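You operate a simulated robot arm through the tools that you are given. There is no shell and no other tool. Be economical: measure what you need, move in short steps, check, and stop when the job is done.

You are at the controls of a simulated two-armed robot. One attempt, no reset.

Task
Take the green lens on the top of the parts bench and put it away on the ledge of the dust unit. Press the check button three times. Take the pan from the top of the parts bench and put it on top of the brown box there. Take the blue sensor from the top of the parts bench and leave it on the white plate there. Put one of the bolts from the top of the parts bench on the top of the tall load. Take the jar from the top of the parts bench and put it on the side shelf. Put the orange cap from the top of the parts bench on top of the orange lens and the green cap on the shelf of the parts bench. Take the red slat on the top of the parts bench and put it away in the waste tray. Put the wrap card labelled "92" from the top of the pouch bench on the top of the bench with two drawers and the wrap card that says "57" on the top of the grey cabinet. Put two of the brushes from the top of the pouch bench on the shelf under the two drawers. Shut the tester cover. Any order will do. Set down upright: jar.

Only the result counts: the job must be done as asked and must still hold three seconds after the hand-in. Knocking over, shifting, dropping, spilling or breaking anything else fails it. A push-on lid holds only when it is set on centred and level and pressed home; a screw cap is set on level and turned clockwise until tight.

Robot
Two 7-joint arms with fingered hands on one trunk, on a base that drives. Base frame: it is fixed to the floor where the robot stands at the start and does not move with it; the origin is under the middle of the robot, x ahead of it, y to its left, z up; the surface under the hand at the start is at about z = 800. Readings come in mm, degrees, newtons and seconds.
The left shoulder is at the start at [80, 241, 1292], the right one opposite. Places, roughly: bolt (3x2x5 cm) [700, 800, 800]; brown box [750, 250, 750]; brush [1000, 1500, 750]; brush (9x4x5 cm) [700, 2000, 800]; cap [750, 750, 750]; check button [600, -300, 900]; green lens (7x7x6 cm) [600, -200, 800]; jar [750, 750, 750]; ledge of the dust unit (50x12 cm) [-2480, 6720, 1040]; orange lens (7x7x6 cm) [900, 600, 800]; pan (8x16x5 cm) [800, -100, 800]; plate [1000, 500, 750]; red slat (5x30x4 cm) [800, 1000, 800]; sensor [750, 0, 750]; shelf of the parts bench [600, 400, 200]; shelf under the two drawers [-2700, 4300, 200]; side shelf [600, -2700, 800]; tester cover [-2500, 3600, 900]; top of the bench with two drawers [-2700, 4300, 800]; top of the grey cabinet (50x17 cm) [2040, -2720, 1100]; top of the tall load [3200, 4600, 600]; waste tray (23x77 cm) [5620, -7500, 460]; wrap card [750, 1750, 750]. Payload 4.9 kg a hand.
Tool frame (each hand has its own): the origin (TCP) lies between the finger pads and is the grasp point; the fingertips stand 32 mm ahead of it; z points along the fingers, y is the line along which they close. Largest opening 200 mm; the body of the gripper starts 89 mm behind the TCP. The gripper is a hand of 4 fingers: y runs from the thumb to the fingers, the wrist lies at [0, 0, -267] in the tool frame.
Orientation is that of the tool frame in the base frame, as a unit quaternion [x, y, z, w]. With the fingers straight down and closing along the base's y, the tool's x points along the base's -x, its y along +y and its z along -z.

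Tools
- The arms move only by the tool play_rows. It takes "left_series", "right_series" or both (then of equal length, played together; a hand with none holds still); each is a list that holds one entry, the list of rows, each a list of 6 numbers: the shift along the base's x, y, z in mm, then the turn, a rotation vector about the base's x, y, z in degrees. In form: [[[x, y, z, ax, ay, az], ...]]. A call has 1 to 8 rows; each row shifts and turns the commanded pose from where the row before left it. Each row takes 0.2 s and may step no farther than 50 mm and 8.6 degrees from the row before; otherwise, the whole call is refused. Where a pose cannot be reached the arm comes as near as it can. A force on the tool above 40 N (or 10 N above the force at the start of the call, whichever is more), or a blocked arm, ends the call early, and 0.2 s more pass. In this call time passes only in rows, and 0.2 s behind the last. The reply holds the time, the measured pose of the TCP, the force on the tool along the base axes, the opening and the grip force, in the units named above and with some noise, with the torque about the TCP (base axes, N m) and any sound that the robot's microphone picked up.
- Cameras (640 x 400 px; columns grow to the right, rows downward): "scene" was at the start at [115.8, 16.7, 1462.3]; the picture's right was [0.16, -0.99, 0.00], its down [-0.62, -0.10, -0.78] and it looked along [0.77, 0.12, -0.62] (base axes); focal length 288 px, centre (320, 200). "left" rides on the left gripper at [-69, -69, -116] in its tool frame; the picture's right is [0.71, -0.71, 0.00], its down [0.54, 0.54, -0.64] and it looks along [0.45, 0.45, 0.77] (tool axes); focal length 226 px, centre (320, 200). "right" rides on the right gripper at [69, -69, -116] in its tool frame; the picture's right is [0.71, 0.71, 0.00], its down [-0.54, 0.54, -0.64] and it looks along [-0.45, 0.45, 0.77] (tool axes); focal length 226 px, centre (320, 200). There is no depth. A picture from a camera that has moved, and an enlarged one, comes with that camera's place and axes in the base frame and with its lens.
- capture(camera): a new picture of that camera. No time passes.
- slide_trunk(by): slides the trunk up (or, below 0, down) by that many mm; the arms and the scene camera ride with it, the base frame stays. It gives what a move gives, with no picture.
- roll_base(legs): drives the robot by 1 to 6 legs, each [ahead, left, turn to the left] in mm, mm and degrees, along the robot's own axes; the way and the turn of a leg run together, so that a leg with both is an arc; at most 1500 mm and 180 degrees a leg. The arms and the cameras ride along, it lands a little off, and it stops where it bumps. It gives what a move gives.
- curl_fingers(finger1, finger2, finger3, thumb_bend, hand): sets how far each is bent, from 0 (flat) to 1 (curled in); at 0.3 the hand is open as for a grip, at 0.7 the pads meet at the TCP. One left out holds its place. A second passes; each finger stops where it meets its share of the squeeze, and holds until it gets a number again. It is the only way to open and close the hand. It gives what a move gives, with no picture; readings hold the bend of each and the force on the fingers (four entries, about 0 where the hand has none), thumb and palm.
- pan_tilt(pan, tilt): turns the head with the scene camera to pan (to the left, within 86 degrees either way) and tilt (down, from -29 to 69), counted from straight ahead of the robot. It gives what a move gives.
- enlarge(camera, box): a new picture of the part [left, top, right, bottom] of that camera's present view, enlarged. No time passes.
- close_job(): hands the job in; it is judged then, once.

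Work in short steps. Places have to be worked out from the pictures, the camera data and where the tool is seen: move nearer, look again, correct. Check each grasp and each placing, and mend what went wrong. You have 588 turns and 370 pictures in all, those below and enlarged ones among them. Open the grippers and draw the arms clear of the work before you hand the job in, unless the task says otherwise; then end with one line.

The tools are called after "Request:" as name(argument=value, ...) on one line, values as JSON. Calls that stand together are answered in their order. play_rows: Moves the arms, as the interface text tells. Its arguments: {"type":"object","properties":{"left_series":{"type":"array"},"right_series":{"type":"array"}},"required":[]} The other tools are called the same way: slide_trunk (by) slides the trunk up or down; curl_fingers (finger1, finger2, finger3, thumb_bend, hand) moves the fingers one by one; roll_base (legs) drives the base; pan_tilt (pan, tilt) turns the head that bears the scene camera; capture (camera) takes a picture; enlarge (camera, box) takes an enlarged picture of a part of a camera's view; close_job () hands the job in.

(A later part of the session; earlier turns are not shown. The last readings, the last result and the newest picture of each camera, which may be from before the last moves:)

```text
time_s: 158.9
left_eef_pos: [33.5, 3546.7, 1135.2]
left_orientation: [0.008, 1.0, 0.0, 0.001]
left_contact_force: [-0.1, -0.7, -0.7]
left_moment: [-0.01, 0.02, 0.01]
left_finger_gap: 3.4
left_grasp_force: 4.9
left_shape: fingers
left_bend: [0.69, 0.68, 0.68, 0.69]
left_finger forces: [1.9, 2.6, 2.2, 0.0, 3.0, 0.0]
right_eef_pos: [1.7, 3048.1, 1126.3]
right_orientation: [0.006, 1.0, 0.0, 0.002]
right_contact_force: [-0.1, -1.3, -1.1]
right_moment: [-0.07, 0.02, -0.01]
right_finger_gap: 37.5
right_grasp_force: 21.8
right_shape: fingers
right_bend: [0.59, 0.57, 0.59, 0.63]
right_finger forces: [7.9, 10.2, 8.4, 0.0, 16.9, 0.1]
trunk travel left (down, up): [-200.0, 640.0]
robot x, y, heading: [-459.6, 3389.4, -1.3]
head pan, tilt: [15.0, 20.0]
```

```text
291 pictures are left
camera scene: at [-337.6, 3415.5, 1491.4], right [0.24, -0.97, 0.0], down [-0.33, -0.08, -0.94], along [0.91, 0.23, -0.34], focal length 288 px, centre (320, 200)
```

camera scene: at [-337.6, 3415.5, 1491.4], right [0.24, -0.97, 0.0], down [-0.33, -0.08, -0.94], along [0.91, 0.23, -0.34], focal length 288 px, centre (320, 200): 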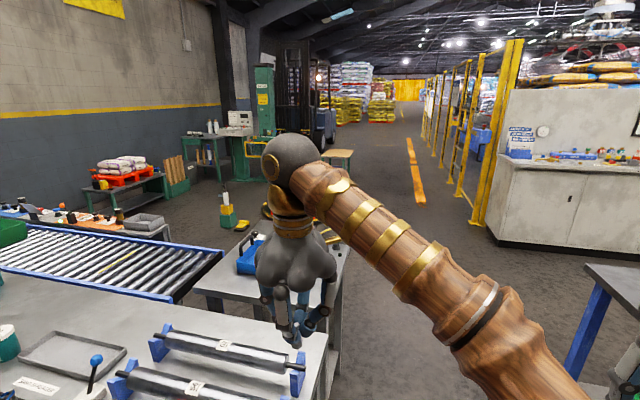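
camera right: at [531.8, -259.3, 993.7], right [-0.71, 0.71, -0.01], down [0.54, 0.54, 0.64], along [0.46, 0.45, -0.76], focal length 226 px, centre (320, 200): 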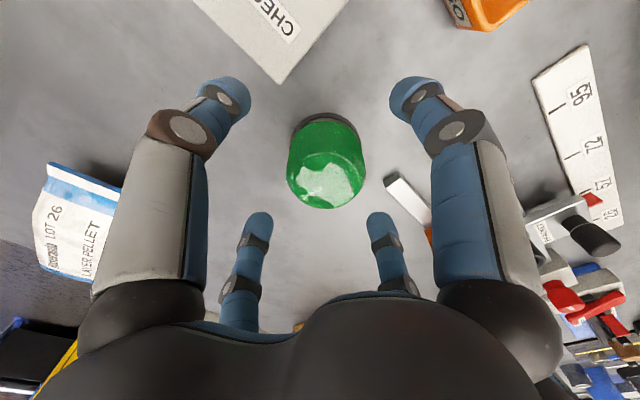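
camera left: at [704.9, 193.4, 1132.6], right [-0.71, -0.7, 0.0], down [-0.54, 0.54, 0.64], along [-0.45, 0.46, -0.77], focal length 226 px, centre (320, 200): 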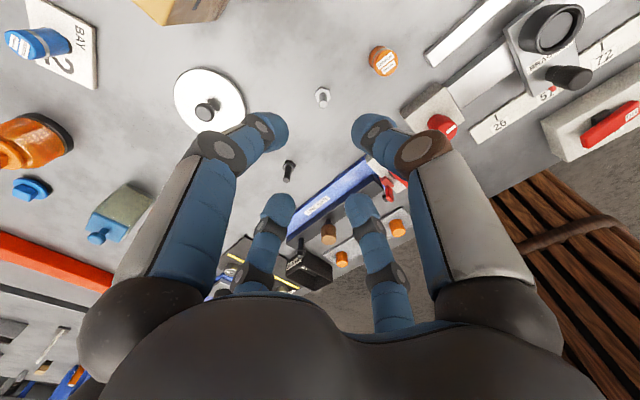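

The base was blocked on the left by other benches there. I back off slightly and look around.

Request:
roll_base(legs=[[0, -150, 1.3]])

Request:
pan_tilt(pan=55, tilt=35)

Request:
capture(camera="scene")

Request:
pan_tilt(pan=86, tilt=25)

Request:
capture(camera="scene")

```text
time_s: 160.3
left_eef_pos: [28.5, 3408.1, 1134.3]
left_orientation: [-0.001, 1.0, 0.0, 0.0]
left_contact_force: [-0.6, -1.0, 0.2]
left_moment: [-0.03, -0.02, -0.01]
left_finger_gap: 3.5
left_grasp_force: 4.7
left_shape: fingers
left_bend: [0.69, 0.68, 0.68, 0.69]
left_finger forces: [1.9, 2.7, 2.0, 0.0, 3.1, 0.0]
right_eef_pos: [6.4, 2909.0, 1125.9]
right_orientation: [-0.003, 1.0, -0.002, 0.001]
right_contact_force: [0.2, 0.1, -0.8]
right_moment: [-0.04, 0.0, -0.02]
right_finger_gap: 37.2
right_grasp_force: 20.9
right_shape: fingers
right_bend: [0.59, 0.57, 0.59, 0.63]
right_finger forces: [7.8, 10.2, 8.4, 0.0, 16.8, 0.0]
trunk travel left (down, up): [-200.0, 640.0]
robot x, y, heading: [-457.9, 3242.9, 0.1]
head pan, tilt: [15.0, 20.0]
```

```text
time_s: 161.4
left_eef_pos: [28.6, 3406.7, 1135.7]
left_orientation: [-0.001, 1.0, -0.001, -0.001]
left_contact_force: [-0.2, 0.4, 0.7]
left_moment: [-0.02, -0.01, 0.01]
left_finger_gap: 3.3
left_grasp_force: 5.0
left_shape: fingers
left_bend: [0.69, 0.68, 0.68, 0.69]
left_finger forces: [1.9, 2.8, 2.1, 0.0, 3.1, 0.0]
right_eef_pos: [7.6, 2907.7, 1126.4]
right_orientation: [-0.003, 1.0, -0.001, 0.001]
right_contact_force: [0.1, 0.6, -1.8]
right_moment: [-0.01, -0.02, 0.0]
right_finger_gap: 37.5
right_grasp_force: 21.6
right_shape: fingers
right_bend: [0.59, 0.57, 0.59, 0.63]
right_finger forces: [7.8, 10.2, 8.4, 0.0, 16.7, 0.0]
trunk travel left (down, up): [-200.0, 640.0]
robot x, y, heading: [-456.9, 3239.9, 0.3]
head pan, tilt: [55.0, 35.0]
```

```text
290 pictures are left
camera scene: at [-379.2, 3317.7, 1467.7], right [0.82, -0.57, 0.0], down [-0.33, -0.47, -0.82], along [0.47, 0.67, -0.57], focal length 288 px, centre (320, 200)
```

scene: 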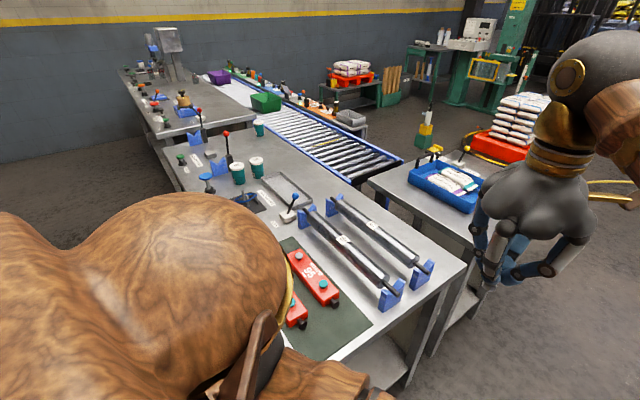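

```text
time_s: 162.3
left_eef_pos: [29.5, 3407.5, 1135.0]
left_orientation: [-0.001, 1.0, 0.0, 0.0]
left_contact_force: [-1.2, -0.5, 0.0]
left_moment: [0.0, 0.02, 0.02]
left_finger_gap: 3.8
left_grasp_force: 5.2
left_shape: fingers
left_bend: [0.69, 0.68, 0.68, 0.69]
left_finger forces: [1.9, 2.7, 2.1, 0.0, 2.9, 0.0]
right_eef_pos: [6.2, 2907.0, 1125.8]
right_orientation: [-0.003, 1.0, 0.0, 0.001]
right_contact_force: [1.4, -0.8, -1.9]
right_moment: [0.03, 0.02, 0.03]
right_finger_gap: 37.5
right_grasp_force: 21.6
right_shape: fingers
right_bend: [0.59, 0.57, 0.59, 0.63]
right_finger forces: [7.8, 10.2, 8.4, 0.0, 16.8, 0.1]
trunk travel left (down, up): [-200.0, 640.0]
robot x, y, heading: [-459.9, 3242.0, -0.1]
head pan, tilt: [85.9, 25.0]
```

```text
289 pictures are left
camera scene: at [-423.2, 3337.4, 1483.4], right [1.0, -0.07, 0.0], down [-0.03, -0.42, -0.91], along [0.06, 0.9, -0.42], focal length 288 px, centre (320, 200)
```

scene: 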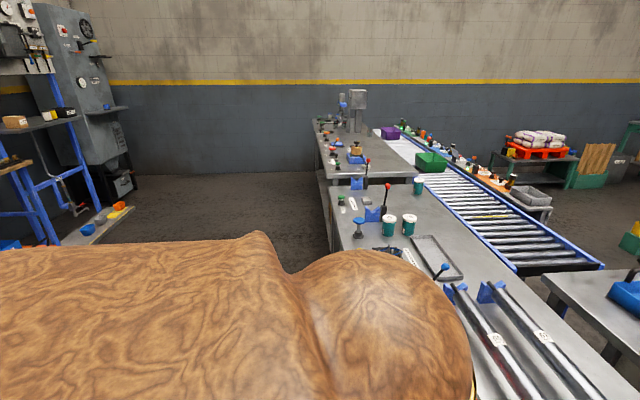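

The way lies between the pouch bench (ends y≈2560) and the small table (y≈3600). I drive ahead along y≈3050 to x≈2200 and look at the load.

Request:
roll_base(legs=[[0, -190, 0], [1500, 0, 0], [1150, 0, 0]])

Request:
pan_tilt(pan=50, tilt=30)

Request:
capture(camera="scene")

```text
time_s: 176.4
left_eef_pos: [2684.7, 3177.6, 1135.8]
left_orientation: [0.002, 1.0, 0.0, 0.0]
left_contact_force: [-0.2, 0.2, 0.5]
left_moment: [-0.02, 0.04, -0.04]
left_finger_gap: 3.5
left_grasp_force: 4.7
left_shape: fingers
left_bend: [0.69, 0.68, 0.68, 0.69]
left_finger forces: [1.9, 2.7, 2.1, 0.0, 3.0, 0.0]
right_eef_pos: [2659.1, 2678.5, 1126.5]
right_orientation: [0.001, 1.0, -0.001, 0.002]
right_contact_force: [0.4, -0.2, -1.9]
right_moment: [-0.02, 0.01, -0.01]
right_finger_gap: 37.5
right_grasp_force: 21.8
right_shape: fingers
right_bend: [0.59, 0.57, 0.59, 0.63]
right_finger forces: [7.7, 10.3, 8.3, 0.1, 16.8, 0.0]
trunk travel left (down, up): [-200.0, 640.0]
robot x, y, heading: [2196.1, 3017.8, -0.2]
head pan, tilt: [85.9, 25.0]
```

```text
time_s: 177.4
left_eef_pos: [2684.9, 3178.6, 1136.0]
left_orientation: [0.003, 1.0, 0.0, 0.0]
left_contact_force: [-0.2, -0.1, 0.2]
left_moment: [-0.01, -0.01, 0.03]
left_finger_gap: 3.7
left_grasp_force: 4.9
left_shape: fingers
left_bend: [0.69, 0.68, 0.68, 0.69]
left_finger forces: [1.9, 2.8, 2.1, 0.0, 2.9, 0.0]
right_eef_pos: [2659.5, 2678.7, 1126.5]
right_orientation: [0.0, 1.0, -0.001, 0.001]
right_contact_force: [-0.4, -0.3, -2.0]
right_moment: [-0.02, 0.01, -0.02]
right_finger_gap: 37.4
right_grasp_force: 21.7
right_shape: fingers
right_bend: [0.59, 0.57, 0.59, 0.63]
right_finger forces: [7.8, 10.2, 8.5, 0.0, 16.9, 0.0]
trunk travel left (down, up): [-200.0, 640.0]
robot x, y, heading: [2196.0, 3013.8, -0.5]
head pan, tilt: [50.0, 30.0]
```

```text
288 pictures are left
camera scene: at [2284.0, 3088.3, 1475.5], right [0.76, -0.65, 0.0], down [-0.32, -0.38, -0.87], along [0.56, 0.66, -0.5], focal length 288 px, centre (320, 200)
```

scene: 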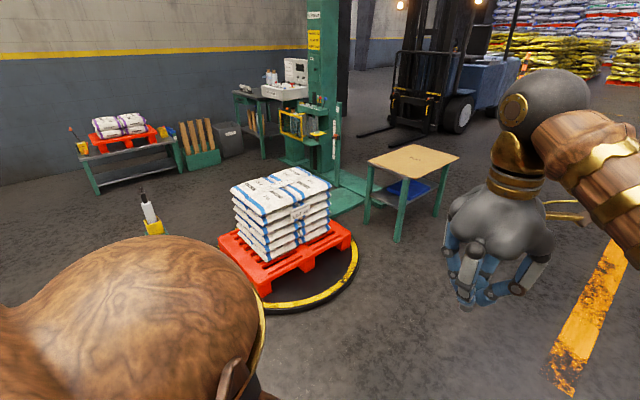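

The tall load's top spans roughly x 2920–3445, y 4300–4740 at z≈600. I turn to face it and approach to (3330,3640).

Request:
roll_base(legs=[[0, 0, 90.5], [0, -1130, 0], [600, 0, 0]])

Request:
pan_tilt(pan=10, tilt=45)

Request:
capture(camera="scene")

```text
time_s: 190.0
left_eef_pos: [3154.2, 4108.6, 1134.0]
left_orientation: [-0.705, 0.709, 0.0, 0.0]
left_contact_force: [0.0, 0.3, -0.9]
left_moment: [0.0, 0.0, 0.0]
left_finger_gap: 3.4
left_grasp_force: 4.9
left_shape: fingers
left_bend: [0.69, 0.68, 0.69, 0.69]
left_finger forces: [1.9, 2.6, 1.8, 0.0, 2.8, 0.1]
right_eef_pos: [3654.2, 4082.6, 1126.2]
right_orientation: [-0.707, 0.708, 0.001, 0.002]
right_contact_force: [-0.5, 0.2, -2.3]
right_moment: [0.0, 0.05, 0.01]
right_finger_gap: 37.0
right_grasp_force: 20.4
right_shape: fingers
right_bend: [0.59, 0.57, 0.59, 0.63]
right_finger forces: [7.3, 9.4, 8.2, 0.0, 16.2, 0.0]
trunk travel left (down, up): [-200.0, 640.0]
robot x, y, heading: [3315.7, 3616.6, 89.6]
head pan, tilt: [50.0, 30.0]
```

```text
time_s: 191.1
left_eef_pos: [3154.9, 4108.0, 1135.1]
left_orientation: [-0.705, 0.709, 0.0, 0.0]
left_contact_force: [0.7, 0.2, -0.4]
left_moment: [-0.01, -0.01, 0.0]
left_finger_gap: 3.7
left_grasp_force: 5.0
left_shape: fingers
left_bend: [0.69, 0.68, 0.69, 0.69]
left_finger forces: [2.0, 2.6, 1.8, 0.0, 2.8, 0.0]
right_eef_pos: [3654.7, 4083.4, 1126.6]
right_orientation: [-0.706, 0.708, 0.001, 0.002]
right_contact_force: [0.3, -0.7, -1.8]
right_moment: [-0.03, -0.01, 0.02]
right_finger_gap: 37.0
right_grasp_force: 20.0
right_shape: fingers
right_bend: [0.59, 0.57, 0.59, 0.63]
right_finger forces: [7.3, 9.4, 8.3, 0.0, 16.4, 0.0]
trunk travel left (down, up): [-200.0, 640.0]
robot x, y, heading: [3314.0, 3616.3, 89.5]
head pan, tilt: [10.0, 45.0]
```

```text
287 pictures are left
camera scene: at [3303.1, 3731.8, 1452.8], right [0.99, 0.17, 0.0], down [0.12, -0.7, -0.71], along [-0.12, 0.7, -0.71], focal length 288 px, centre (320, 200)
```

scene: 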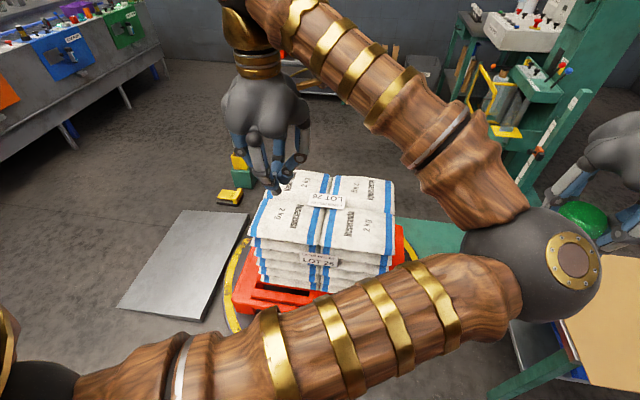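

The stack's top is a pair of sacks. I aim for the middle of the left one, about [3090,4430].

Request:
play_rows(left_series=[[[-9, 46, 0, 0, 0, 0], [-9, 46, 0, 0, 0, 0], [-9, 46, 0, 0, 0, 0], [-9, 46, 0, 0, 0, 0], [-9, 46, 0, 0, 0, 0], [-9, 46, 0, 0, 0, 0], [-9, 46, 0, 0, 0, 0], [0, 0, -45, 0, 0, 0]]])

Request:
play_rows(left_series=[[[0, 0, -48, 0, 0, 0], [0, 0, -48, 0, 0, 0], [0, 0, -48, 0, 0, 0], [0, 0, -48, 0, 0, 0], [0, 0, -48, 0, 0, 0], [0, 0, -48, 0, 0, 0], [0, 0, -40, 0, 0, 0]]])

Request:
capture(camera="left")

Request:
capture(camera="scene")

```text
time_s: 192.9
left_eef_pos: [3092.2, 4431.7, 1088.2]
left_orientation: [-0.706, 0.709, 0.0, 0.0]
left_contact_force: [0.3, 0.6, 0.5]
left_moment: [-0.02, 0.05, -0.02]
left_finger_gap: 3.7
left_grasp_force: 5.1
left_shape: fingers
left_bend: [0.69, 0.68, 0.69, 0.69]
left_finger forces: [1.9, 2.6, 1.9, 0.0, 2.8, 0.0]
right_eef_pos: [3655.4, 4083.4, 1125.3]
right_orientation: [-0.706, 0.708, 0.001, 0.002]
right_contact_force: [0.2, 0.3, -1.1]
right_moment: [-0.08, -0.02, 0.0]
right_finger_gap: 36.9
right_grasp_force: 20.8
right_shape: fingers
right_bend: [0.59, 0.57, 0.59, 0.63]
right_finger forces: [7.2, 9.5, 8.2, 0.1, 16.2, 0.0]
trunk travel left (down, up): [-200.0, 640.0]
robot x, y, heading: [3313.2, 3618.9, 89.9]
head pan, tilt: [10.0, 45.0]
```

```text
time_s: 194.5
left_eef_pos: [3092.2, 4431.1, 762.5]
left_orientation: [-0.705, 0.709, 0.0, 0.001]
left_contact_force: [0.1, 1.0, 0.0]
left_moment: [-0.05, 0.02, 0.02]
left_finger_gap: 3.7
left_grasp_force: 4.9
left_shape: fingers
left_bend: [0.69, 0.68, 0.69, 0.69]
left_finger forces: [1.9, 2.6, 1.7, 0.1, 2.9, 0.0]
right_eef_pos: [3654.4, 4084.5, 1125.9]
right_orientation: [-0.706, 0.708, 0.0, 0.003]
right_contact_force: [0.0, 0.0, -0.4]
right_moment: [-0.03, -0.01, 0.0]
right_finger_gap: 37.1
right_grasp_force: 20.3
right_shape: fingers
right_bend: [0.59, 0.57, 0.59, 0.63]
right_finger forces: [7.2, 9.5, 8.2, 0.0, 16.2, 0.1]
trunk travel left (down, up): [-200.0, 640.0]
robot x, y, heading: [3314.8, 3615.0, 89.5]
head pan, tilt: [10.0, 45.0]
```

```text
286 pictures are left
camera left: at [3161.0, 4499.3, 878.8], right [0.7, -0.71, 0.0], down [-0.55, -0.54, 0.64], along [-0.46, -0.45, -0.77], focal length 226 px, centre (320, 200)
```

left: 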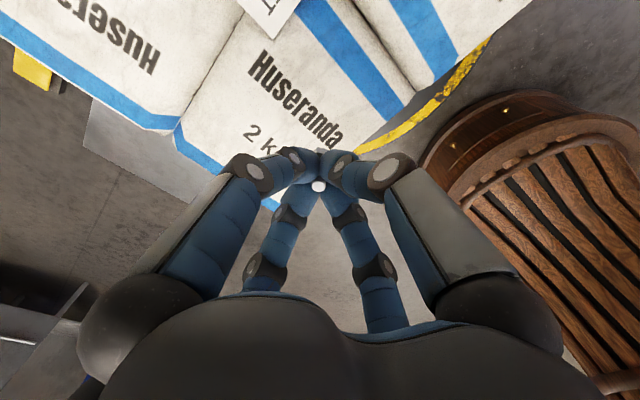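

```text
285 pictures are left
camera scene: at [3302.7, 3732.3, 1452.9], right [0.99, 0.17, 0.0], down [0.12, -0.7, -0.71], along [-0.12, 0.7, -0.71], focal length 288 px, centre (320, 200)
```

scene: 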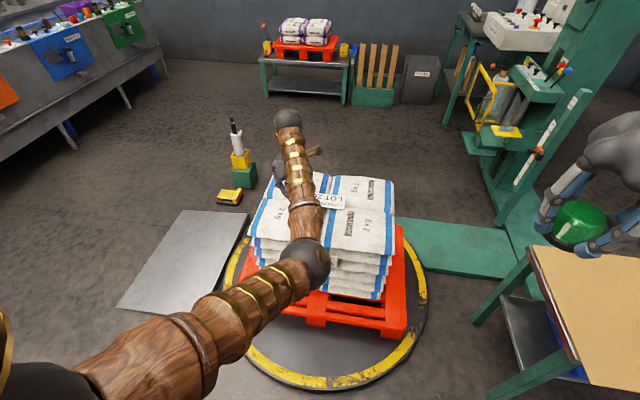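

The spot below is inside the sack but near its front edge; I shift 50 mm deeper and lower carefully.

Request:
play_rows(left_series=[[[0, 48, 0, 0, 0, 0], [0, 4, -30, 0, 0, 0], [0, 0, -30, 0, 0, 0], [0, 0, -15, 0, 0, 0]]])

Request:
enlarge(camera="left", box=[200, 60, 440, 220])

```text
time_s: 195.5
left_eef_pos: [3091.9, 4483.9, 687.0]
left_orientation: [-0.706, 0.709, 0.0, 0.0]
left_contact_force: [-0.5, -0.2, -0.5]
left_moment: [-0.02, 0.0, 0.01]
left_finger_gap: 3.4
left_grasp_force: 4.5
left_shape: fingers
left_bend: [0.69, 0.68, 0.69, 0.69]
left_finger forces: [2.0, 2.6, 1.7, 0.0, 2.8, 0.0]
right_eef_pos: [3654.2, 4082.3, 1125.5]
right_orientation: [-0.706, 0.708, 0.0, 0.002]
right_contact_force: [0.1, -0.1, -1.3]
right_moment: [0.05, -0.01, 0.01]
right_finger_gap: 37.3
right_grasp_force: 20.7
right_shape: fingers
right_bend: [0.59, 0.57, 0.59, 0.63]
right_finger forces: [7.2, 9.5, 8.2, 0.0, 16.2, 0.0]
trunk travel left (down, up): [-200.0, 640.0]
robot x, y, heading: [3315.1, 3619.0, 89.6]
head pan, tilt: [10.0, 45.0]
```

```text
2.50 times, centred on (320, 140) of left
camera zoom: at [3161.2, 4551.7, 803.3], right [0.7, -0.71, 0.0], down [-0.54, -0.54, 0.64], along [-0.46, -0.45, -0.77], focal length 565 px, centre (320, 350)
```

zoom: 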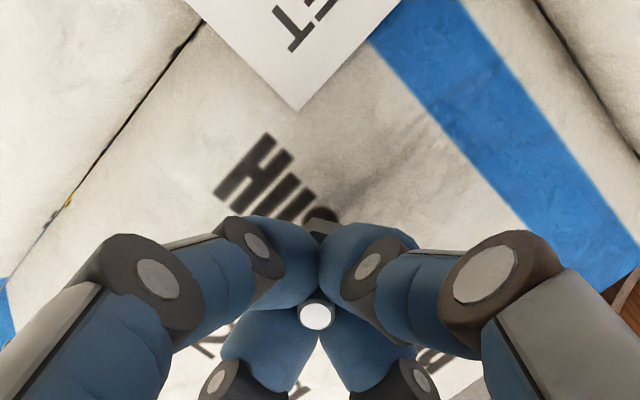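

Request:
play_rows(left_series=[[[0, 0, -8, 0, 0, 0], [0, 0, -5, 0, 0, 0], [0, 0, -4, 0, 0, 0], [0, 0, -3, 0, 0, 0], [0, 0, -3, 0, 0, 0]]])

Request:
enlarge(camera="left", box=[240, 80, 400, 200])

```text
time_s: 196.7
left_eef_pos: [3092.5, 4482.5, 665.6]
left_orientation: [-0.705, 0.709, 0.0, 0.0]
left_contact_force: [0.9, -2.1, 10.2]
left_moment: [-0.05, 0.0, 0.01]
left_finger_gap: 2.7
left_grasp_force: 7.0
left_shape: fingers
left_bend: [0.69, 0.68, 0.68, 0.69]
left_finger forces: [2.3, 3.8, 4.6, 0.0, 4.5, 0.0]
right_eef_pos: [3654.7, 4081.6, 1125.3]
right_orientation: [-0.706, 0.708, 0.001, 0.003]
right_contact_force: [-0.4, -0.2, -2.0]
right_moment: [0.01, -0.04, 0.01]
right_finger_gap: 37.1
right_grasp_force: 20.4
right_shape: fingers
right_bend: [0.59, 0.57, 0.59, 0.63]
right_finger forces: [7.3, 9.5, 8.2, 0.1, 16.2, 0.1]
trunk travel left (down, up): [-200.0, 640.0]
robot x, y, heading: [3313.4, 3617.9, 89.7]
head pan, tilt: [10.0, 45.0]
```

```text
3.33 times, centred on (320, 140) of left
camera zoom: at [3160.9, 4550.8, 782.0], right [0.7, -0.71, 0.0], down [-0.54, -0.54, 0.64], along [-0.46, -0.45, -0.77], focal length 754 px, centre (320, 400)
```

zoom: 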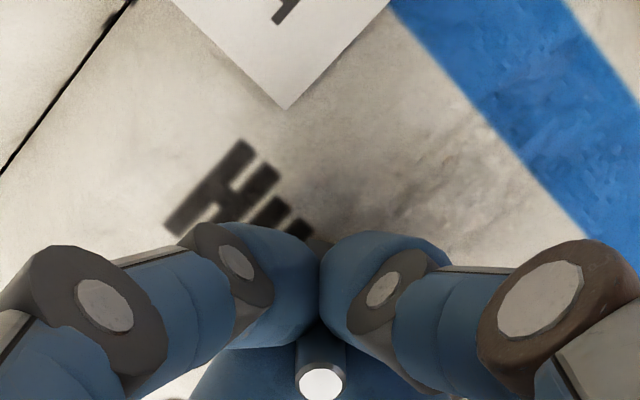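

Contact (10 N). Release the bolt and rise.

Request:
curl_fingers(hand="left", finger1=0.6, finger2=0.6, finger3=0.6, thumb_bend=0.6)

Request:
play_rows(left_series=[[[0, 0, 10, 0, 0, 0], [0, 0, 40, 0, 0, 0], [0, 0, 45, 0, 0, 0], [0, 0, 45, 0, 0, 0]]])

Request:
capture(camera="left")

```text
time_s: 197.7
left_eef_pos: [3091.6, 4482.6, 664.0]
left_orientation: [-0.705, 0.709, 0.0, 0.0]
left_contact_force: [-0.3, 0.0, -0.2]
left_moment: [0.0, -0.02, -0.01]
left_finger_gap: 32.7
left_grasp_force: 0.0
left_shape: fingers
left_bend: [0.6, 0.6, 0.6, 0.6]
left_finger forces: [0.1, 0.0, 0.1, 0.0, 0.0, 0.0]
right_eef_pos: [3655.3, 4081.7, 1126.1]
right_orientation: [-0.706, 0.708, 0.001, 0.002]
right_contact_force: [-0.3, 0.1, -1.1]
right_moment: [0.01, -0.03, -0.03]
right_finger_gap: 37.0
right_grasp_force: 20.6
right_shape: fingers
right_bend: [0.59, 0.57, 0.59, 0.63]
right_finger forces: [7.3, 9.5, 8.2, 0.0, 16.3, 0.1]
trunk travel left (down, up): [-200.0, 640.0]
robot x, y, heading: [3315.2, 3617.8, 89.8]
head pan, tilt: [10.0, 45.0]
```

```text
time_s: 198.7
left_eef_pos: [3092.1, 4483.3, 805.8]
left_orientation: [-0.705, 0.71, 0.0, 0.0]
left_contact_force: [0.1, -0.3, 0.2]
left_moment: [0.02, -0.01, 0.01]
left_finger_gap: 32.8
left_grasp_force: 0.1
left_shape: fingers
left_bend: [0.6, 0.6, 0.6, 0.6]
left_finger forces: [0.0, 0.0, 0.0, 0.1, 0.0, 0.0]
right_eef_pos: [3655.6, 4082.5, 1126.1]
right_orientation: [-0.706, 0.708, 0.001, 0.003]
right_contact_force: [0.1, -0.8, -0.7]
right_moment: [0.01, 0.01, -0.02]
right_finger_gap: 37.0
right_grasp_force: 21.1
right_shape: fingers
right_bend: [0.59, 0.57, 0.59, 0.63]
right_finger forces: [7.3, 9.6, 8.1, 0.1, 16.2, 0.0]
trunk travel left (down, up): [-200.0, 640.0]
robot x, y, heading: [3318.4, 3620.7, 89.3]
head pan, tilt: [10.0, 45.0]
```

```text
282 pictures are left
camera left: at [3161.1, 4551.7, 922.0], right [0.7, -0.71, 0.0], down [-0.54, -0.54, 0.64], along [-0.46, -0.45, -0.77], focal length 226 px, centre (320, 200)
```

left: 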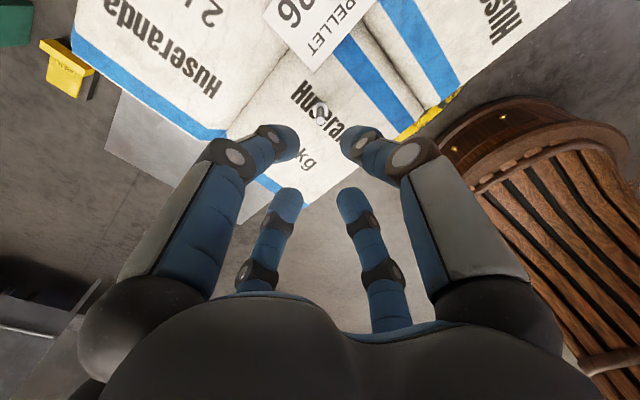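

The bolt stands on the sack. I retract the left hand and drive to the far side of the pouch bench, facing it.

Request:
play_rows(left_series=[[[0, 0, 48, 0, 0, 0], [0, 0, 48, 0, 0, 0], [0, 0, 48, 0, 0, 0], [0, -10, 48, 0, 0, 0], [0, -30, 38, 0, 0, 0], [0, -30, 38, 0, 0, 0], [0, -30, 38, 0, 0, 0], [0, -48, 0, 0, 0, 0]]])

Request:
play_rows(left_series=[[[0, -48, 0, 0, 0, 0], [0, -48, 0, 0, 0, 0], [0, -48, 0, 0, 0, 0], [0, -48, 0, 0, 0, 0], [0, -30, 0, 0, 0, 0]]])

Request:
roll_base(legs=[[-600, 0, 0.3], [0, 1150, 0], [0, 0, 90], [550, 0, 0], [0, 1200, 0]])

Request:
pan_tilt(pan=0, tilt=35)

Request:
capture(camera="scene")

```text
time_s: 200.5
left_eef_pos: [3093.0, 4333.9, 1112.8]
left_orientation: [-0.705, 0.709, 0.0, 0.0]
left_contact_force: [-0.5, -0.5, 0.5]
left_moment: [0.04, 0.01, 0.05]
left_finger_gap: 32.7
left_grasp_force: 0.2
left_shape: fingers
left_bend: [0.6, 0.6, 0.6, 0.6]
left_finger forces: [0.1, 0.0, 0.0, 0.0, 0.0, 0.0]
right_eef_pos: [3655.3, 4081.7, 1126.4]
right_orientation: [-0.706, 0.708, 0.001, 0.003]
right_contact_force: [-0.4, -0.8, -0.5]
right_moment: [0.0, 0.0, -0.01]
right_finger_gap: 37.1
right_grasp_force: 20.7
right_shape: fingers
right_bend: [0.59, 0.57, 0.59, 0.63]
right_finger forces: [7.3, 9.6, 8.2, 0.1, 16.2, 0.0]
trunk travel left (down, up): [-200.0, 640.0]
robot x, y, heading: [3316.9, 3617.8, 89.6]
head pan, tilt: [10.0, 45.0]
```

```text
time_s: 201.7
left_eef_pos: [3089.7, 4111.2, 1108.5]
left_orientation: [-0.705, 0.709, 0.0, 0.0]
left_contact_force: [0.7, 0.2, -0.7]
left_moment: [0.01, 0.02, 0.01]
left_finger_gap: 32.7
left_grasp_force: 0.0
left_shape: fingers
left_bend: [0.6, 0.6, 0.6, 0.6]
left_finger forces: [0.0, 0.0, 0.0, 0.1, 0.1, 0.0]
right_eef_pos: [3655.3, 4082.6, 1126.6]
right_orientation: [-0.706, 0.708, 0.001, 0.002]
right_contact_force: [-0.7, -1.0, -2.5]
right_moment: [0.0, 0.03, -0.03]
right_finger_gap: 36.8
right_grasp_force: 20.7
right_shape: fingers
right_bend: [0.59, 0.57, 0.59, 0.63]
right_finger forces: [7.3, 9.6, 8.2, 0.1, 16.3, 0.0]
trunk travel left (down, up): [-200.0, 640.0]
robot x, y, heading: [3317.1, 3618.2, 90.0]
head pan, tilt: [10.0, 45.0]
```

```text
time_s: 222.9
left_eef_pos: [1117.0, 1567.7, 1109.4]
left_orientation: [1.0, 0.001, 0.0, -0.001]
left_contact_force: [-0.4, 0.4, -0.3]
left_moment: [0.01, 0.04, 0.02]
left_finger_gap: 32.8
left_grasp_force: 0.0
left_shape: fingers
left_bend: [0.6, 0.6, 0.6, 0.6]
left_finger forces: [0.0, 0.1, 0.0, 0.1, 0.0, 0.0]
right_eef_pos: [1141.3, 2132.9, 1125.9]
right_orientation: [1.0, 0.003, -0.003, -0.001]
right_contact_force: [0.3, 0.9, -0.7]
right_moment: [0.0, -0.01, 0.0]
right_finger_gap: 36.6
right_grasp_force: 20.2
right_shape: fingers
right_bend: [0.6, 0.57, 0.59, 0.63]
right_finger forces: [7.1, 9.1, 8.1, 0.1, 16.1, 0.1]
trunk travel left (down, up): [-200.0, 640.0]
robot x, y, heading: [1609.1, 1800.3, -179.9]
head pan, tilt: [10.0, 45.0]
```

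```text
time_s: 223.7
left_eef_pos: [1117.1, 1567.4, 1109.5]
left_orientation: [1.0, 0.001, 0.0, -0.001]
left_contact_force: [0.0, -0.2, 0.2]
left_moment: [0.03, 0.02, -0.01]
left_finger_gap: 32.7
left_grasp_force: 0.0
left_shape: fingers
left_bend: [0.6, 0.6, 0.6, 0.6]
left_finger forces: [0.1, 0.0, 0.0, 0.0, 0.1, 0.0]
right_eef_pos: [1141.0, 2132.8, 1125.6]
right_orientation: [1.0, 0.004, -0.002, -0.002]
right_contact_force: [-1.0, 0.2, -1.9]
right_moment: [0.03, 0.03, 0.0]
right_finger_gap: 36.6
right_grasp_force: 20.2
right_shape: fingers
right_bend: [0.6, 0.57, 0.59, 0.63]
right_finger forces: [7.0, 9.1, 8.1, 0.0, 16.1, 0.1]
trunk travel left (down, up): [-200.0, 640.0]
robot x, y, heading: [1610.2, 1796.8, -179.9]
head pan, tilt: [0.0, 35.0]
```

```text
281 pictures are left
camera scene: at [1490.9, 1800.7, 1467.6], right [0.0, 1.0, 0.0], down [0.57, 0.0, -0.82], along [-0.82, 0.0, -0.57], focal length 288 px, centre (320, 200)
```

scene: 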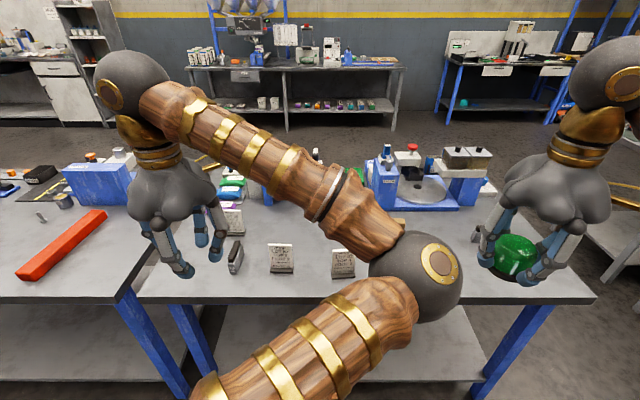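

Request:
enlarge(camera="scene", box=[190, 180, 370, 300])

Request:
enlarge(camera="scene", box=[180, 0, 640, 130])

```text
3.33 times, centred on (280, 240) of scene
camera zoom: at [1490.9, 1800.7, 1467.6], right [0.0, 1.0, 0.0], down [0.57, 0.0, -0.82], along [-0.82, 0.0, -0.57], focal length 961 px, centre (453, 67)
```

zoom: 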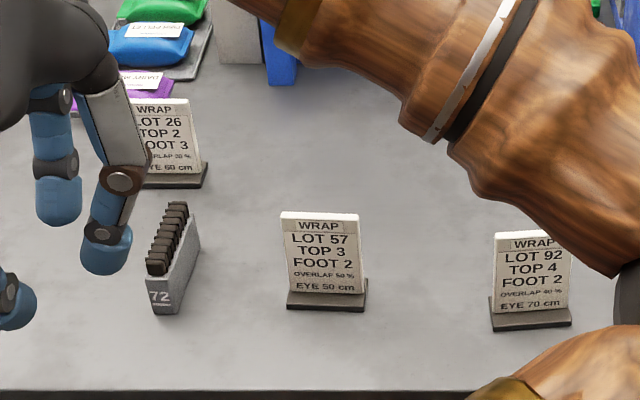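

```text
1.39 times, centred on (410, 65) of scene
camera zoom: at [1490.9, 1800.7, 1467.6], right [0.0, 1.0, 0.0], down [0.57, 0.0, -0.82], along [-0.82, 0.0, -0.57], focal length 401 px, centre (195, 388)
```

zoom: 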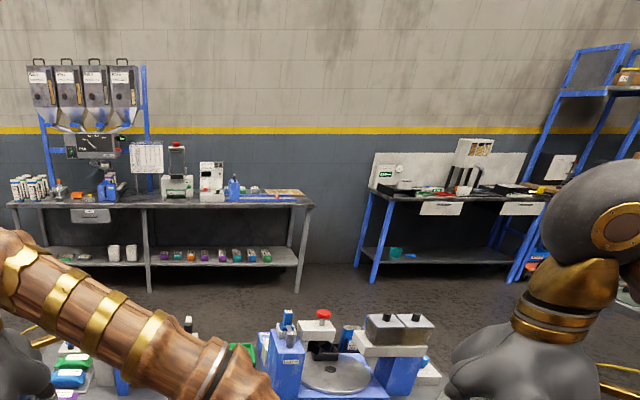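

Card "57" is the middle one ([897,1687]), "92" at [912,1868]. I shift right to bring the left hand in front of card 92 and prepare the fingers.

Request:
roll_base(legs=[[0, -240, 0]])

Request:
curl_fingers(hand="left", finger1=0.55, finger2=0.4, finger3=0.55, thumb_bend=0.4)

Request:
play_rows(left_series=[[[-40, 10, 0, 0, 0, 0], [-40, 10, 0, 0, 0, 0], [-40, 10, 0, 0, 0, 0], [-40, 10, 0, 0, 0, 0], [-40, 10, 0, 0, 0, 0], [0, 0, -40, 0, 0, 0]]])

Request:
capture(camera="left")

Request:
pan_tilt(pan=20, tilt=40)

Request:
capture(camera="scene")

```text
time_s: 225.4
left_eef_pos: [1117.8, 1801.8, 1108.2]
left_orientation: [1.0, 0.002, 0.0, 0.0]
left_contact_force: [-1.1, 0.1, -0.1]
left_moment: [-0.01, 0.02, 0.03]
left_finger_gap: 33.0
left_grasp_force: 0.1
left_shape: fingers
left_bend: [0.6, 0.6, 0.6, 0.6]
left_finger forces: [0.1, 0.1, 0.0, 0.1, 0.0, 0.0]
right_eef_pos: [1140.6, 2367.4, 1125.6]
right_orientation: [1.0, 0.004, -0.002, -0.002]
right_contact_force: [-0.4, 0.7, -1.1]
right_moment: [0.02, -0.01, -0.06]
right_finger_gap: 36.7
right_grasp_force: 20.4
right_shape: fingers
right_bend: [0.6, 0.57, 0.59, 0.63]
right_finger forces: [7.0, 9.1, 8.2, 0.0, 16.2, 0.0]
trunk travel left (down, up): [-200.0, 640.0]
robot x, y, heading: [1608.2, 2032.5, -179.9]
head pan, tilt: [0.0, 35.0]
```

```text
time_s: 226.4
left_eef_pos: [1117.7, 1801.6, 1108.8]
left_orientation: [1.0, 0.003, 0.0, 0.0]
left_contact_force: [0.2, 0.9, 1.5]
left_moment: [0.0, -0.03, 0.0]
left_finger_gap: 81.6
left_grasp_force: 0.0
left_shape: fingers
left_bend: [0.55, 0.4, 0.55, 0.4]
left_finger forces: [0.0, 0.0, 0.0, 0.1, 0.0, 0.1]
right_eef_pos: [1140.6, 2366.6, 1126.1]
right_orientation: [1.0, 0.005, -0.002, -0.001]
right_contact_force: [0.4, -0.5, -1.3]
right_moment: [0.02, -0.01, -0.01]
right_finger_gap: 36.4
right_grasp_force: 20.2
right_shape: fingers
right_bend: [0.6, 0.57, 0.59, 0.63]
right_finger forces: [6.9, 9.1, 8.1, 0.1, 16.2, 0.0]
trunk travel left (down, up): [-200.0, 640.0]
robot x, y, heading: [1609.0, 2034.0, -180.1]
head pan, tilt: [0.0, 35.0]
```

```text
time_s: 227.8
left_eef_pos: [918.0, 1851.3, 1069.7]
left_orientation: [1.0, 0.003, 0.0, 0.0]
left_contact_force: [-0.1, 0.2, -0.4]
left_moment: [0.02, 0.01, -0.02]
left_finger_gap: 81.9
left_grasp_force: 0.0
left_shape: fingers
left_bend: [0.55, 0.4, 0.55, 0.4]
left_finger forces: [0.0, 0.1, 0.0, 0.1, 0.0, 0.0]
right_eef_pos: [1138.8, 2366.6, 1126.0]
right_orientation: [1.0, 0.005, -0.002, -0.001]
right_contact_force: [0.4, 0.4, -1.4]
right_moment: [0.02, 0.0, 0.0]
right_finger_gap: 36.9
right_grasp_force: 20.0
right_shape: fingers
right_bend: [0.6, 0.57, 0.59, 0.63]
right_finger forces: [6.9, 9.1, 8.1, 0.0, 16.1, 0.1]
trunk travel left (down, up): [-200.0, 640.0]
robot x, y, heading: [1611.7, 2036.5, -179.6]
head pan, tilt: [0.0, 35.0]
```

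```text
278 pictures are left
camera left: at [847.2, 1919.5, 1185.3], right [0.7, 0.71, 0.0], down [0.54, -0.54, 0.64], along [0.46, -0.45, -0.77], focal length 226 px, centre (320, 200)
```

left: 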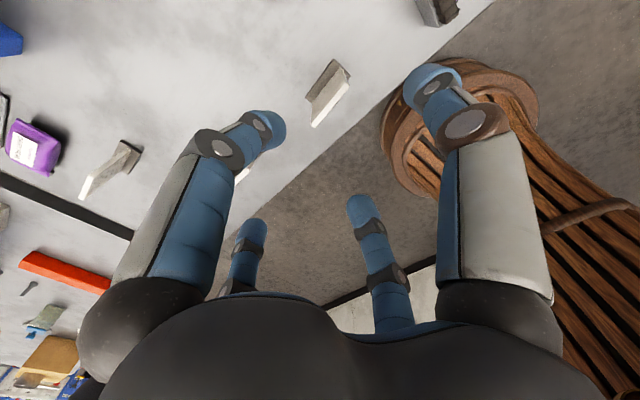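

```text
time_s: 228.6
left_eef_pos: [917.6, 1849.1, 1070.3]
left_orientation: [1.0, 0.001, 0.0, 0.0]
left_contact_force: [0.1, 0.4, 0.1]
left_moment: [-0.01, -0.02, 0.04]
left_finger_gap: 82.1
left_grasp_force: 0.2
left_shape: fingers
left_bend: [0.55, 0.4, 0.55, 0.4]
left_finger forces: [0.0, 0.1, 0.1, 0.1, 0.0, 0.0]
right_eef_pos: [1139.9, 2366.6, 1126.7]
right_orientation: [1.0, 0.005, -0.002, -0.002]
right_contact_force: [-0.3, 0.4, -1.5]
right_moment: [0.0, 0.03, -0.01]
right_finger_gap: 37.0
right_grasp_force: 19.9
right_shape: fingers
right_bend: [0.6, 0.57, 0.59, 0.63]
right_finger forces: [6.9, 9.1, 8.1, 0.0, 16.1, 0.1]
trunk travel left (down, up): [-200.0, 640.0]
robot x, y, heading: [1610.9, 2033.4, -179.7]
head pan, tilt: [20.0, 40.0]
```

```text
277 pictures are left
camera scene: at [1498.5, 2006.6, 1460.1], right [-0.34, 0.94, 0.0], down [0.6, 0.22, -0.77], along [-0.72, -0.26, -0.64], focal length 288 px, centre (320, 200)
```

scene: 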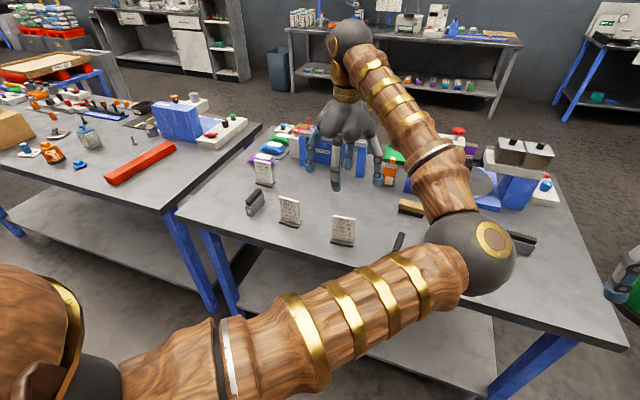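

Request:
play_rows(left_series=[[[-6, 18, -40, 0, 0, 0], [0, 0, -45, 0, 0, 0], [0, 0, -45, 0, 0, 0]]])

Request:
capture(camera="left")

Request:
enlarge(camera="scene", box=[270, 140, 430, 260])

```text
time_s: 229.4
left_eef_pos: [912.3, 1869.0, 940.3]
left_orientation: [1.0, 0.003, 0.0, 0.001]
left_contact_force: [-0.1, 0.3, -0.7]
left_moment: [0.03, -0.03, 0.0]
left_finger_gap: 81.6
left_grasp_force: 0.0
left_shape: fingers
left_bend: [0.55, 0.4, 0.55, 0.4]
left_finger forces: [0.1, 0.1, 0.0, 0.0, 0.1, 0.1]
right_eef_pos: [1139.7, 2367.1, 1126.3]
right_orientation: [1.0, 0.004, -0.002, -0.001]
right_contact_force: [-1.0, 0.5, -1.8]
right_moment: [0.04, -0.03, -0.01]
right_finger_gap: 36.7
right_grasp_force: 20.2
right_shape: fingers
right_bend: [0.6, 0.57, 0.59, 0.63]
right_finger forces: [7.0, 9.1, 8.1, 0.0, 16.0, 0.0]
trunk travel left (down, up): [-200.0, 640.0]
robot x, y, heading: [1609.3, 2031.6, -179.6]
head pan, tilt: [20.0, 40.0]
```

```text
276 pictures are left
camera left: at [842.0, 1937.0, 1055.9], right [0.7, 0.71, 0.0], down [0.54, -0.54, 0.64], along [0.46, -0.45, -0.77], focal length 226 px, centre (320, 200)
```

left: 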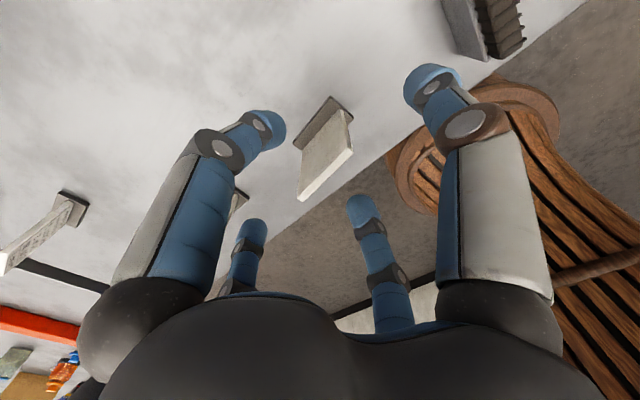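

```text
3.33 times, centred on (350, 200) of scene
camera zoom: at [1497.7, 2006.2, 1460.2], right [-0.35, 0.94, 0.0], down [0.6, 0.22, -0.77], along [-0.72, -0.26, -0.64], focal length 961 px, centre (220, 200)
```

zoom: 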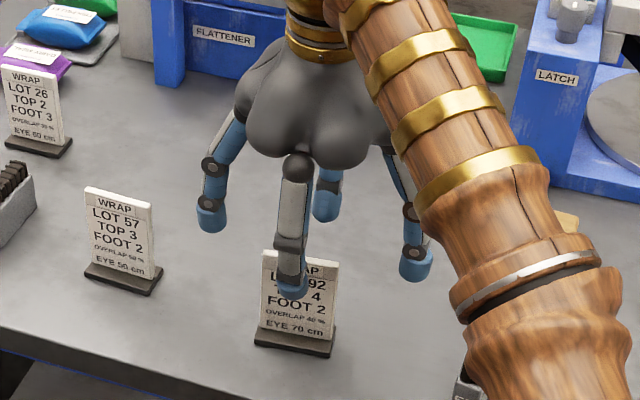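

Card 92 sits between the face fingers; centre about [919,1865]. Lower further and close.

Request:
play_rows(left_series=[[[7, -4, -20, 0, 0, 0], [0, 0, -20, 0, 0, 0], [0, 0, -13, 0, 0, 0]]])

Request:
capture(camera="left")

Request:
enlarge(camera="scene", box=[290, 170, 410, 260])

```text
time_s: 230.2
left_eef_pos: [915.7, 1865.6, 887.0]
left_orientation: [1.0, 0.003, 0.001, 0.0]
left_contact_force: [-0.3, 0.0, 0.3]
left_moment: [-0.03, -0.04, -0.02]
left_finger_gap: 82.0
left_grasp_force: 0.1
left_shape: fingers
left_bend: [0.55, 0.4, 0.55, 0.4]
left_finger forces: [0.1, 0.0, 0.0, 0.0, 0.0, 0.1]
right_eef_pos: [1139.8, 2367.4, 1127.1]
right_orientation: [1.0, 0.004, -0.002, -0.002]
right_contact_force: [-0.3, 1.0, -0.9]
right_moment: [-0.04, -0.01, 0.05]
right_finger_gap: 36.8
right_grasp_force: 20.2
right_shape: fingers
right_bend: [0.6, 0.57, 0.59, 0.63]
right_finger forces: [7.1, 9.2, 8.1, 0.1, 16.1, 0.0]
trunk travel left (down, up): [-200.0, 640.0]
robot x, y, heading: [1604.6, 2034.7, -179.6]
head pan, tilt: [20.0, 40.0]
```

```text
274 pictures are left
camera left: at [847.0, 1934.4, 1003.1], right [0.7, 0.71, 0.0], down [0.54, -0.54, 0.64], along [0.46, -0.45, -0.77], focal length 226 px, centre (320, 200)
```

left: 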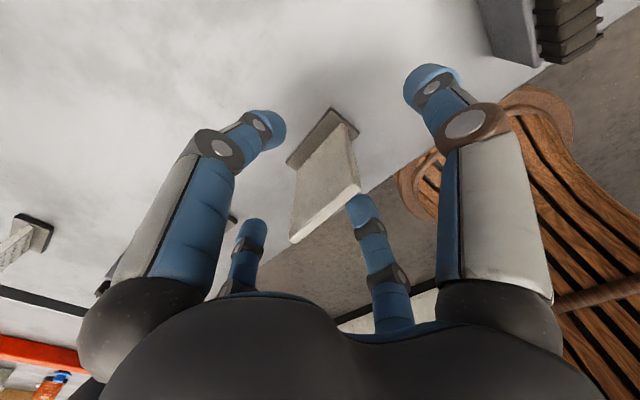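

```text
4.44 times, centred on (350, 215) of scene
camera zoom: at [1498.5, 2006.4, 1460.1], right [-0.35, 0.94, 0.0], down [0.6, 0.22, -0.77], along [-0.72, -0.26, -0.64], focal length 1282 px, centre (187, 133)
```

zoom: 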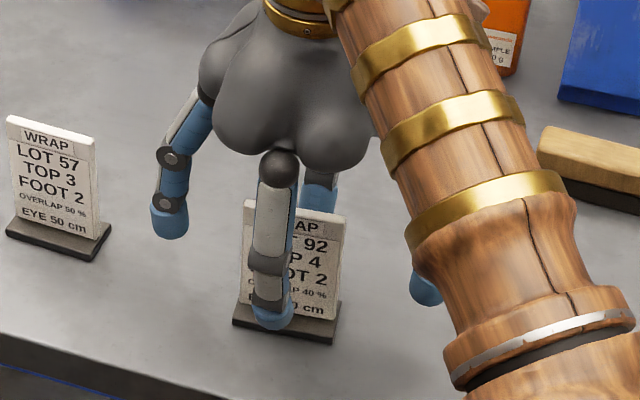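

The card is between all four fingers; I shift 6 mm toward the robot and close.

Request:
play_rows(left_series=[[[6, -1, 0, 0, 0, 0]]])

Request:
curl_fingers(hand="left", finger1=0.7, finger3=0.7)

Request:
curl_fingers(hand="left", finger2=0.7, thumb_bend=0.7)

Request:
capture(camera="left")

```text
time_s: 230.6
left_eef_pos: [923.1, 1865.5, 887.8]
left_orientation: [1.0, 0.002, 0.0, 0.0]
left_contact_force: [0.0, 0.1, -0.6]
left_moment: [0.0, 0.04, 0.01]
left_finger_gap: 82.3
left_grasp_force: 0.0
left_shape: fingers
left_bend: [0.55, 0.4, 0.55, 0.4]
left_finger forces: [0.0, 0.0, 0.0, 0.0, 0.0, 0.1]
right_eef_pos: [1140.8, 2367.4, 1126.5]
right_orientation: [1.0, 0.005, -0.003, 0.0]
right_contact_force: [0.4, 0.6, -1.9]
right_moment: [0.01, -0.02, 0.0]
right_finger_gap: 37.0
right_grasp_force: 19.9
right_shape: fingers
right_bend: [0.6, 0.57, 0.59, 0.63]
right_finger forces: [7.0, 9.1, 8.1, 0.1, 16.1, 0.1]
trunk travel left (down, up): [-200.0, 640.0]
robot x, y, heading: [1607.0, 2033.2, -179.9]
head pan, tilt: [20.0, 40.0]
```

```text
time_s: 231.6
left_eef_pos: [923.9, 1864.6, 887.1]
left_orientation: [1.0, 0.002, 0.0, 0.0]
left_contact_force: [-0.1, 1.2, 0.0]
left_moment: [0.03, -0.01, 0.0]
left_finger_gap: 71.2
left_grasp_force: 1.8
left_shape: fingers
left_bend: [0.69, 0.4, 0.69, 0.4]
left_finger forces: [1.4, 0.1, 1.4, 0.0, 0.0, 0.1]
right_eef_pos: [1140.2, 2367.3, 1126.6]
right_orientation: [1.0, 0.005, -0.001, -0.001]
right_contact_force: [-1.0, 0.5, -1.6]
right_moment: [0.03, -0.03, 0.02]
right_finger_gap: 36.7
right_grasp_force: 20.2
right_shape: fingers
right_bend: [0.6, 0.57, 0.59, 0.63]
right_finger forces: [7.1, 9.2, 8.2, 0.0, 16.1, 0.0]
trunk travel left (down, up): [-200.0, 640.0]
robot x, y, heading: [1609.6, 2034.7, -179.9]
head pan, tilt: [20.0, 40.0]
```

```text
time_s: 232.6
left_eef_pos: [922.9, 1865.1, 887.0]
left_orientation: [1.0, 0.001, -0.001, 0.0]
left_contact_force: [0.8, 1.2, 5.8]
left_moment: [-0.1, -0.01, -0.02]
left_finger_gap: 18.9
left_grasp_force: 15.2
left_shape: fingers
left_bend: [0.69, 0.55, 0.69, 0.64]
left_finger forces: [1.9, 12.0, 1.2, 0.0, 15.6, 0.0]
right_eef_pos: [1139.7, 2368.4, 1127.3]
right_orientation: [1.0, 0.004, -0.004, -0.001]
right_contact_force: [-0.1, -0.1, -1.6]
right_moment: [-0.01, -0.01, 0.0]
right_finger_gap: 36.5
right_grasp_force: 19.9
right_shape: fingers
right_bend: [0.6, 0.57, 0.59, 0.63]
right_finger forces: [7.1, 9.1, 8.1, 0.1, 16.1, 0.0]
trunk travel left (down, up): [-200.0, 640.0]
robot x, y, heading: [1609.0, 2035.2, -180.0]
head pan, tilt: [20.0, 40.0]
```

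```text
272 pictures are left
camera left: at [853.9, 1933.9, 1003.7], right [0.7, 0.71, 0.0], down [0.54, -0.54, 0.64], along [0.46, -0.45, -0.77], focal length 226 px, centre (320, 200)
```

left: 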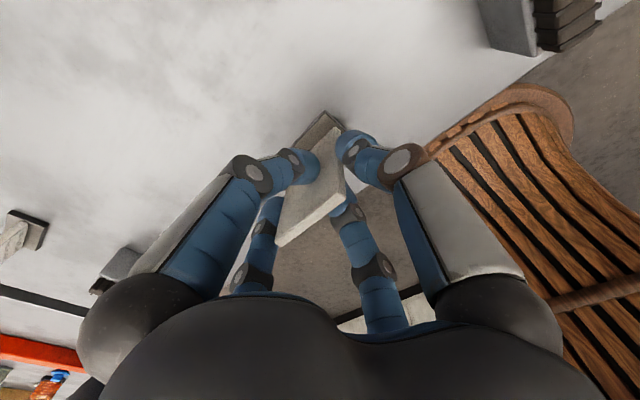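

Card 92 is held with face and edge fingers. Lift and check.

Request:
play_rows(left_series=[[[0, 0, 8, 0, 0, 0], [0, 0, 25, 0, 0, 0], [0, 0, 40, 0, 0, 0], [0, 0, 45, 0, 0, 0], [0, 0, 45, 0, 0, 0], [20, 0, 40, 0, 0, 0]]])

Request:
capture(camera="scene")

```text
time_s: 234.0
left_eef_pos: [947.3, 1864.5, 1091.9]
left_orientation: [1.0, 0.002, 0.001, 0.0]
left_contact_force: [0.3, 0.3, -1.0]
left_moment: [0.01, 0.04, 0.07]
left_finger_gap: 17.7
left_grasp_force: 14.8
left_shape: fingers
left_bend: [0.69, 0.55, 0.69, 0.64]
left_finger forces: [1.8, 12.2, 1.2, 0.1, 14.0, 0.0]
right_eef_pos: [1142.3, 2367.0, 1127.3]
right_orientation: [1.0, 0.004, -0.003, -0.002]
right_contact_force: [0.6, 0.8, -1.1]
right_moment: [-0.04, 0.02, 0.01]
right_finger_gap: 36.8
right_grasp_force: 20.2
right_shape: fingers
right_bend: [0.6, 0.57, 0.59, 0.63]
right_finger forces: [7.0, 9.1, 8.1, 0.0, 16.1, 0.1]
trunk travel left (down, up): [-200.0, 640.0]
robot x, y, heading: [1607.8, 2033.9, -179.8]
head pan, tilt: [20.0, 40.0]
```

```text
271 pictures are left
camera scene: at [1500.6, 2007.0, 1460.2], right [-0.35, 0.94, 0.0], down [0.6, 0.22, -0.77], along [-0.72, -0.26, -0.64], focal length 288 px, centre (320, 200)
```

scene: 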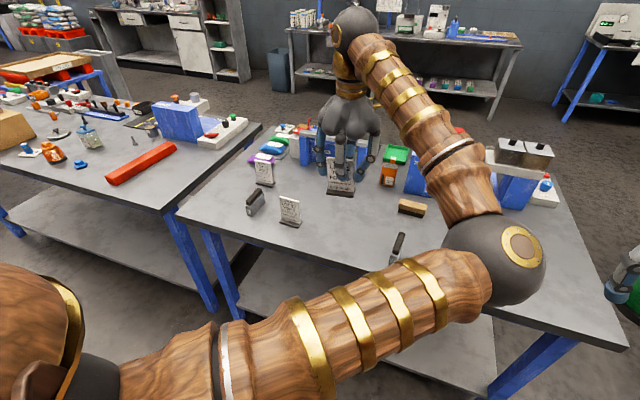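

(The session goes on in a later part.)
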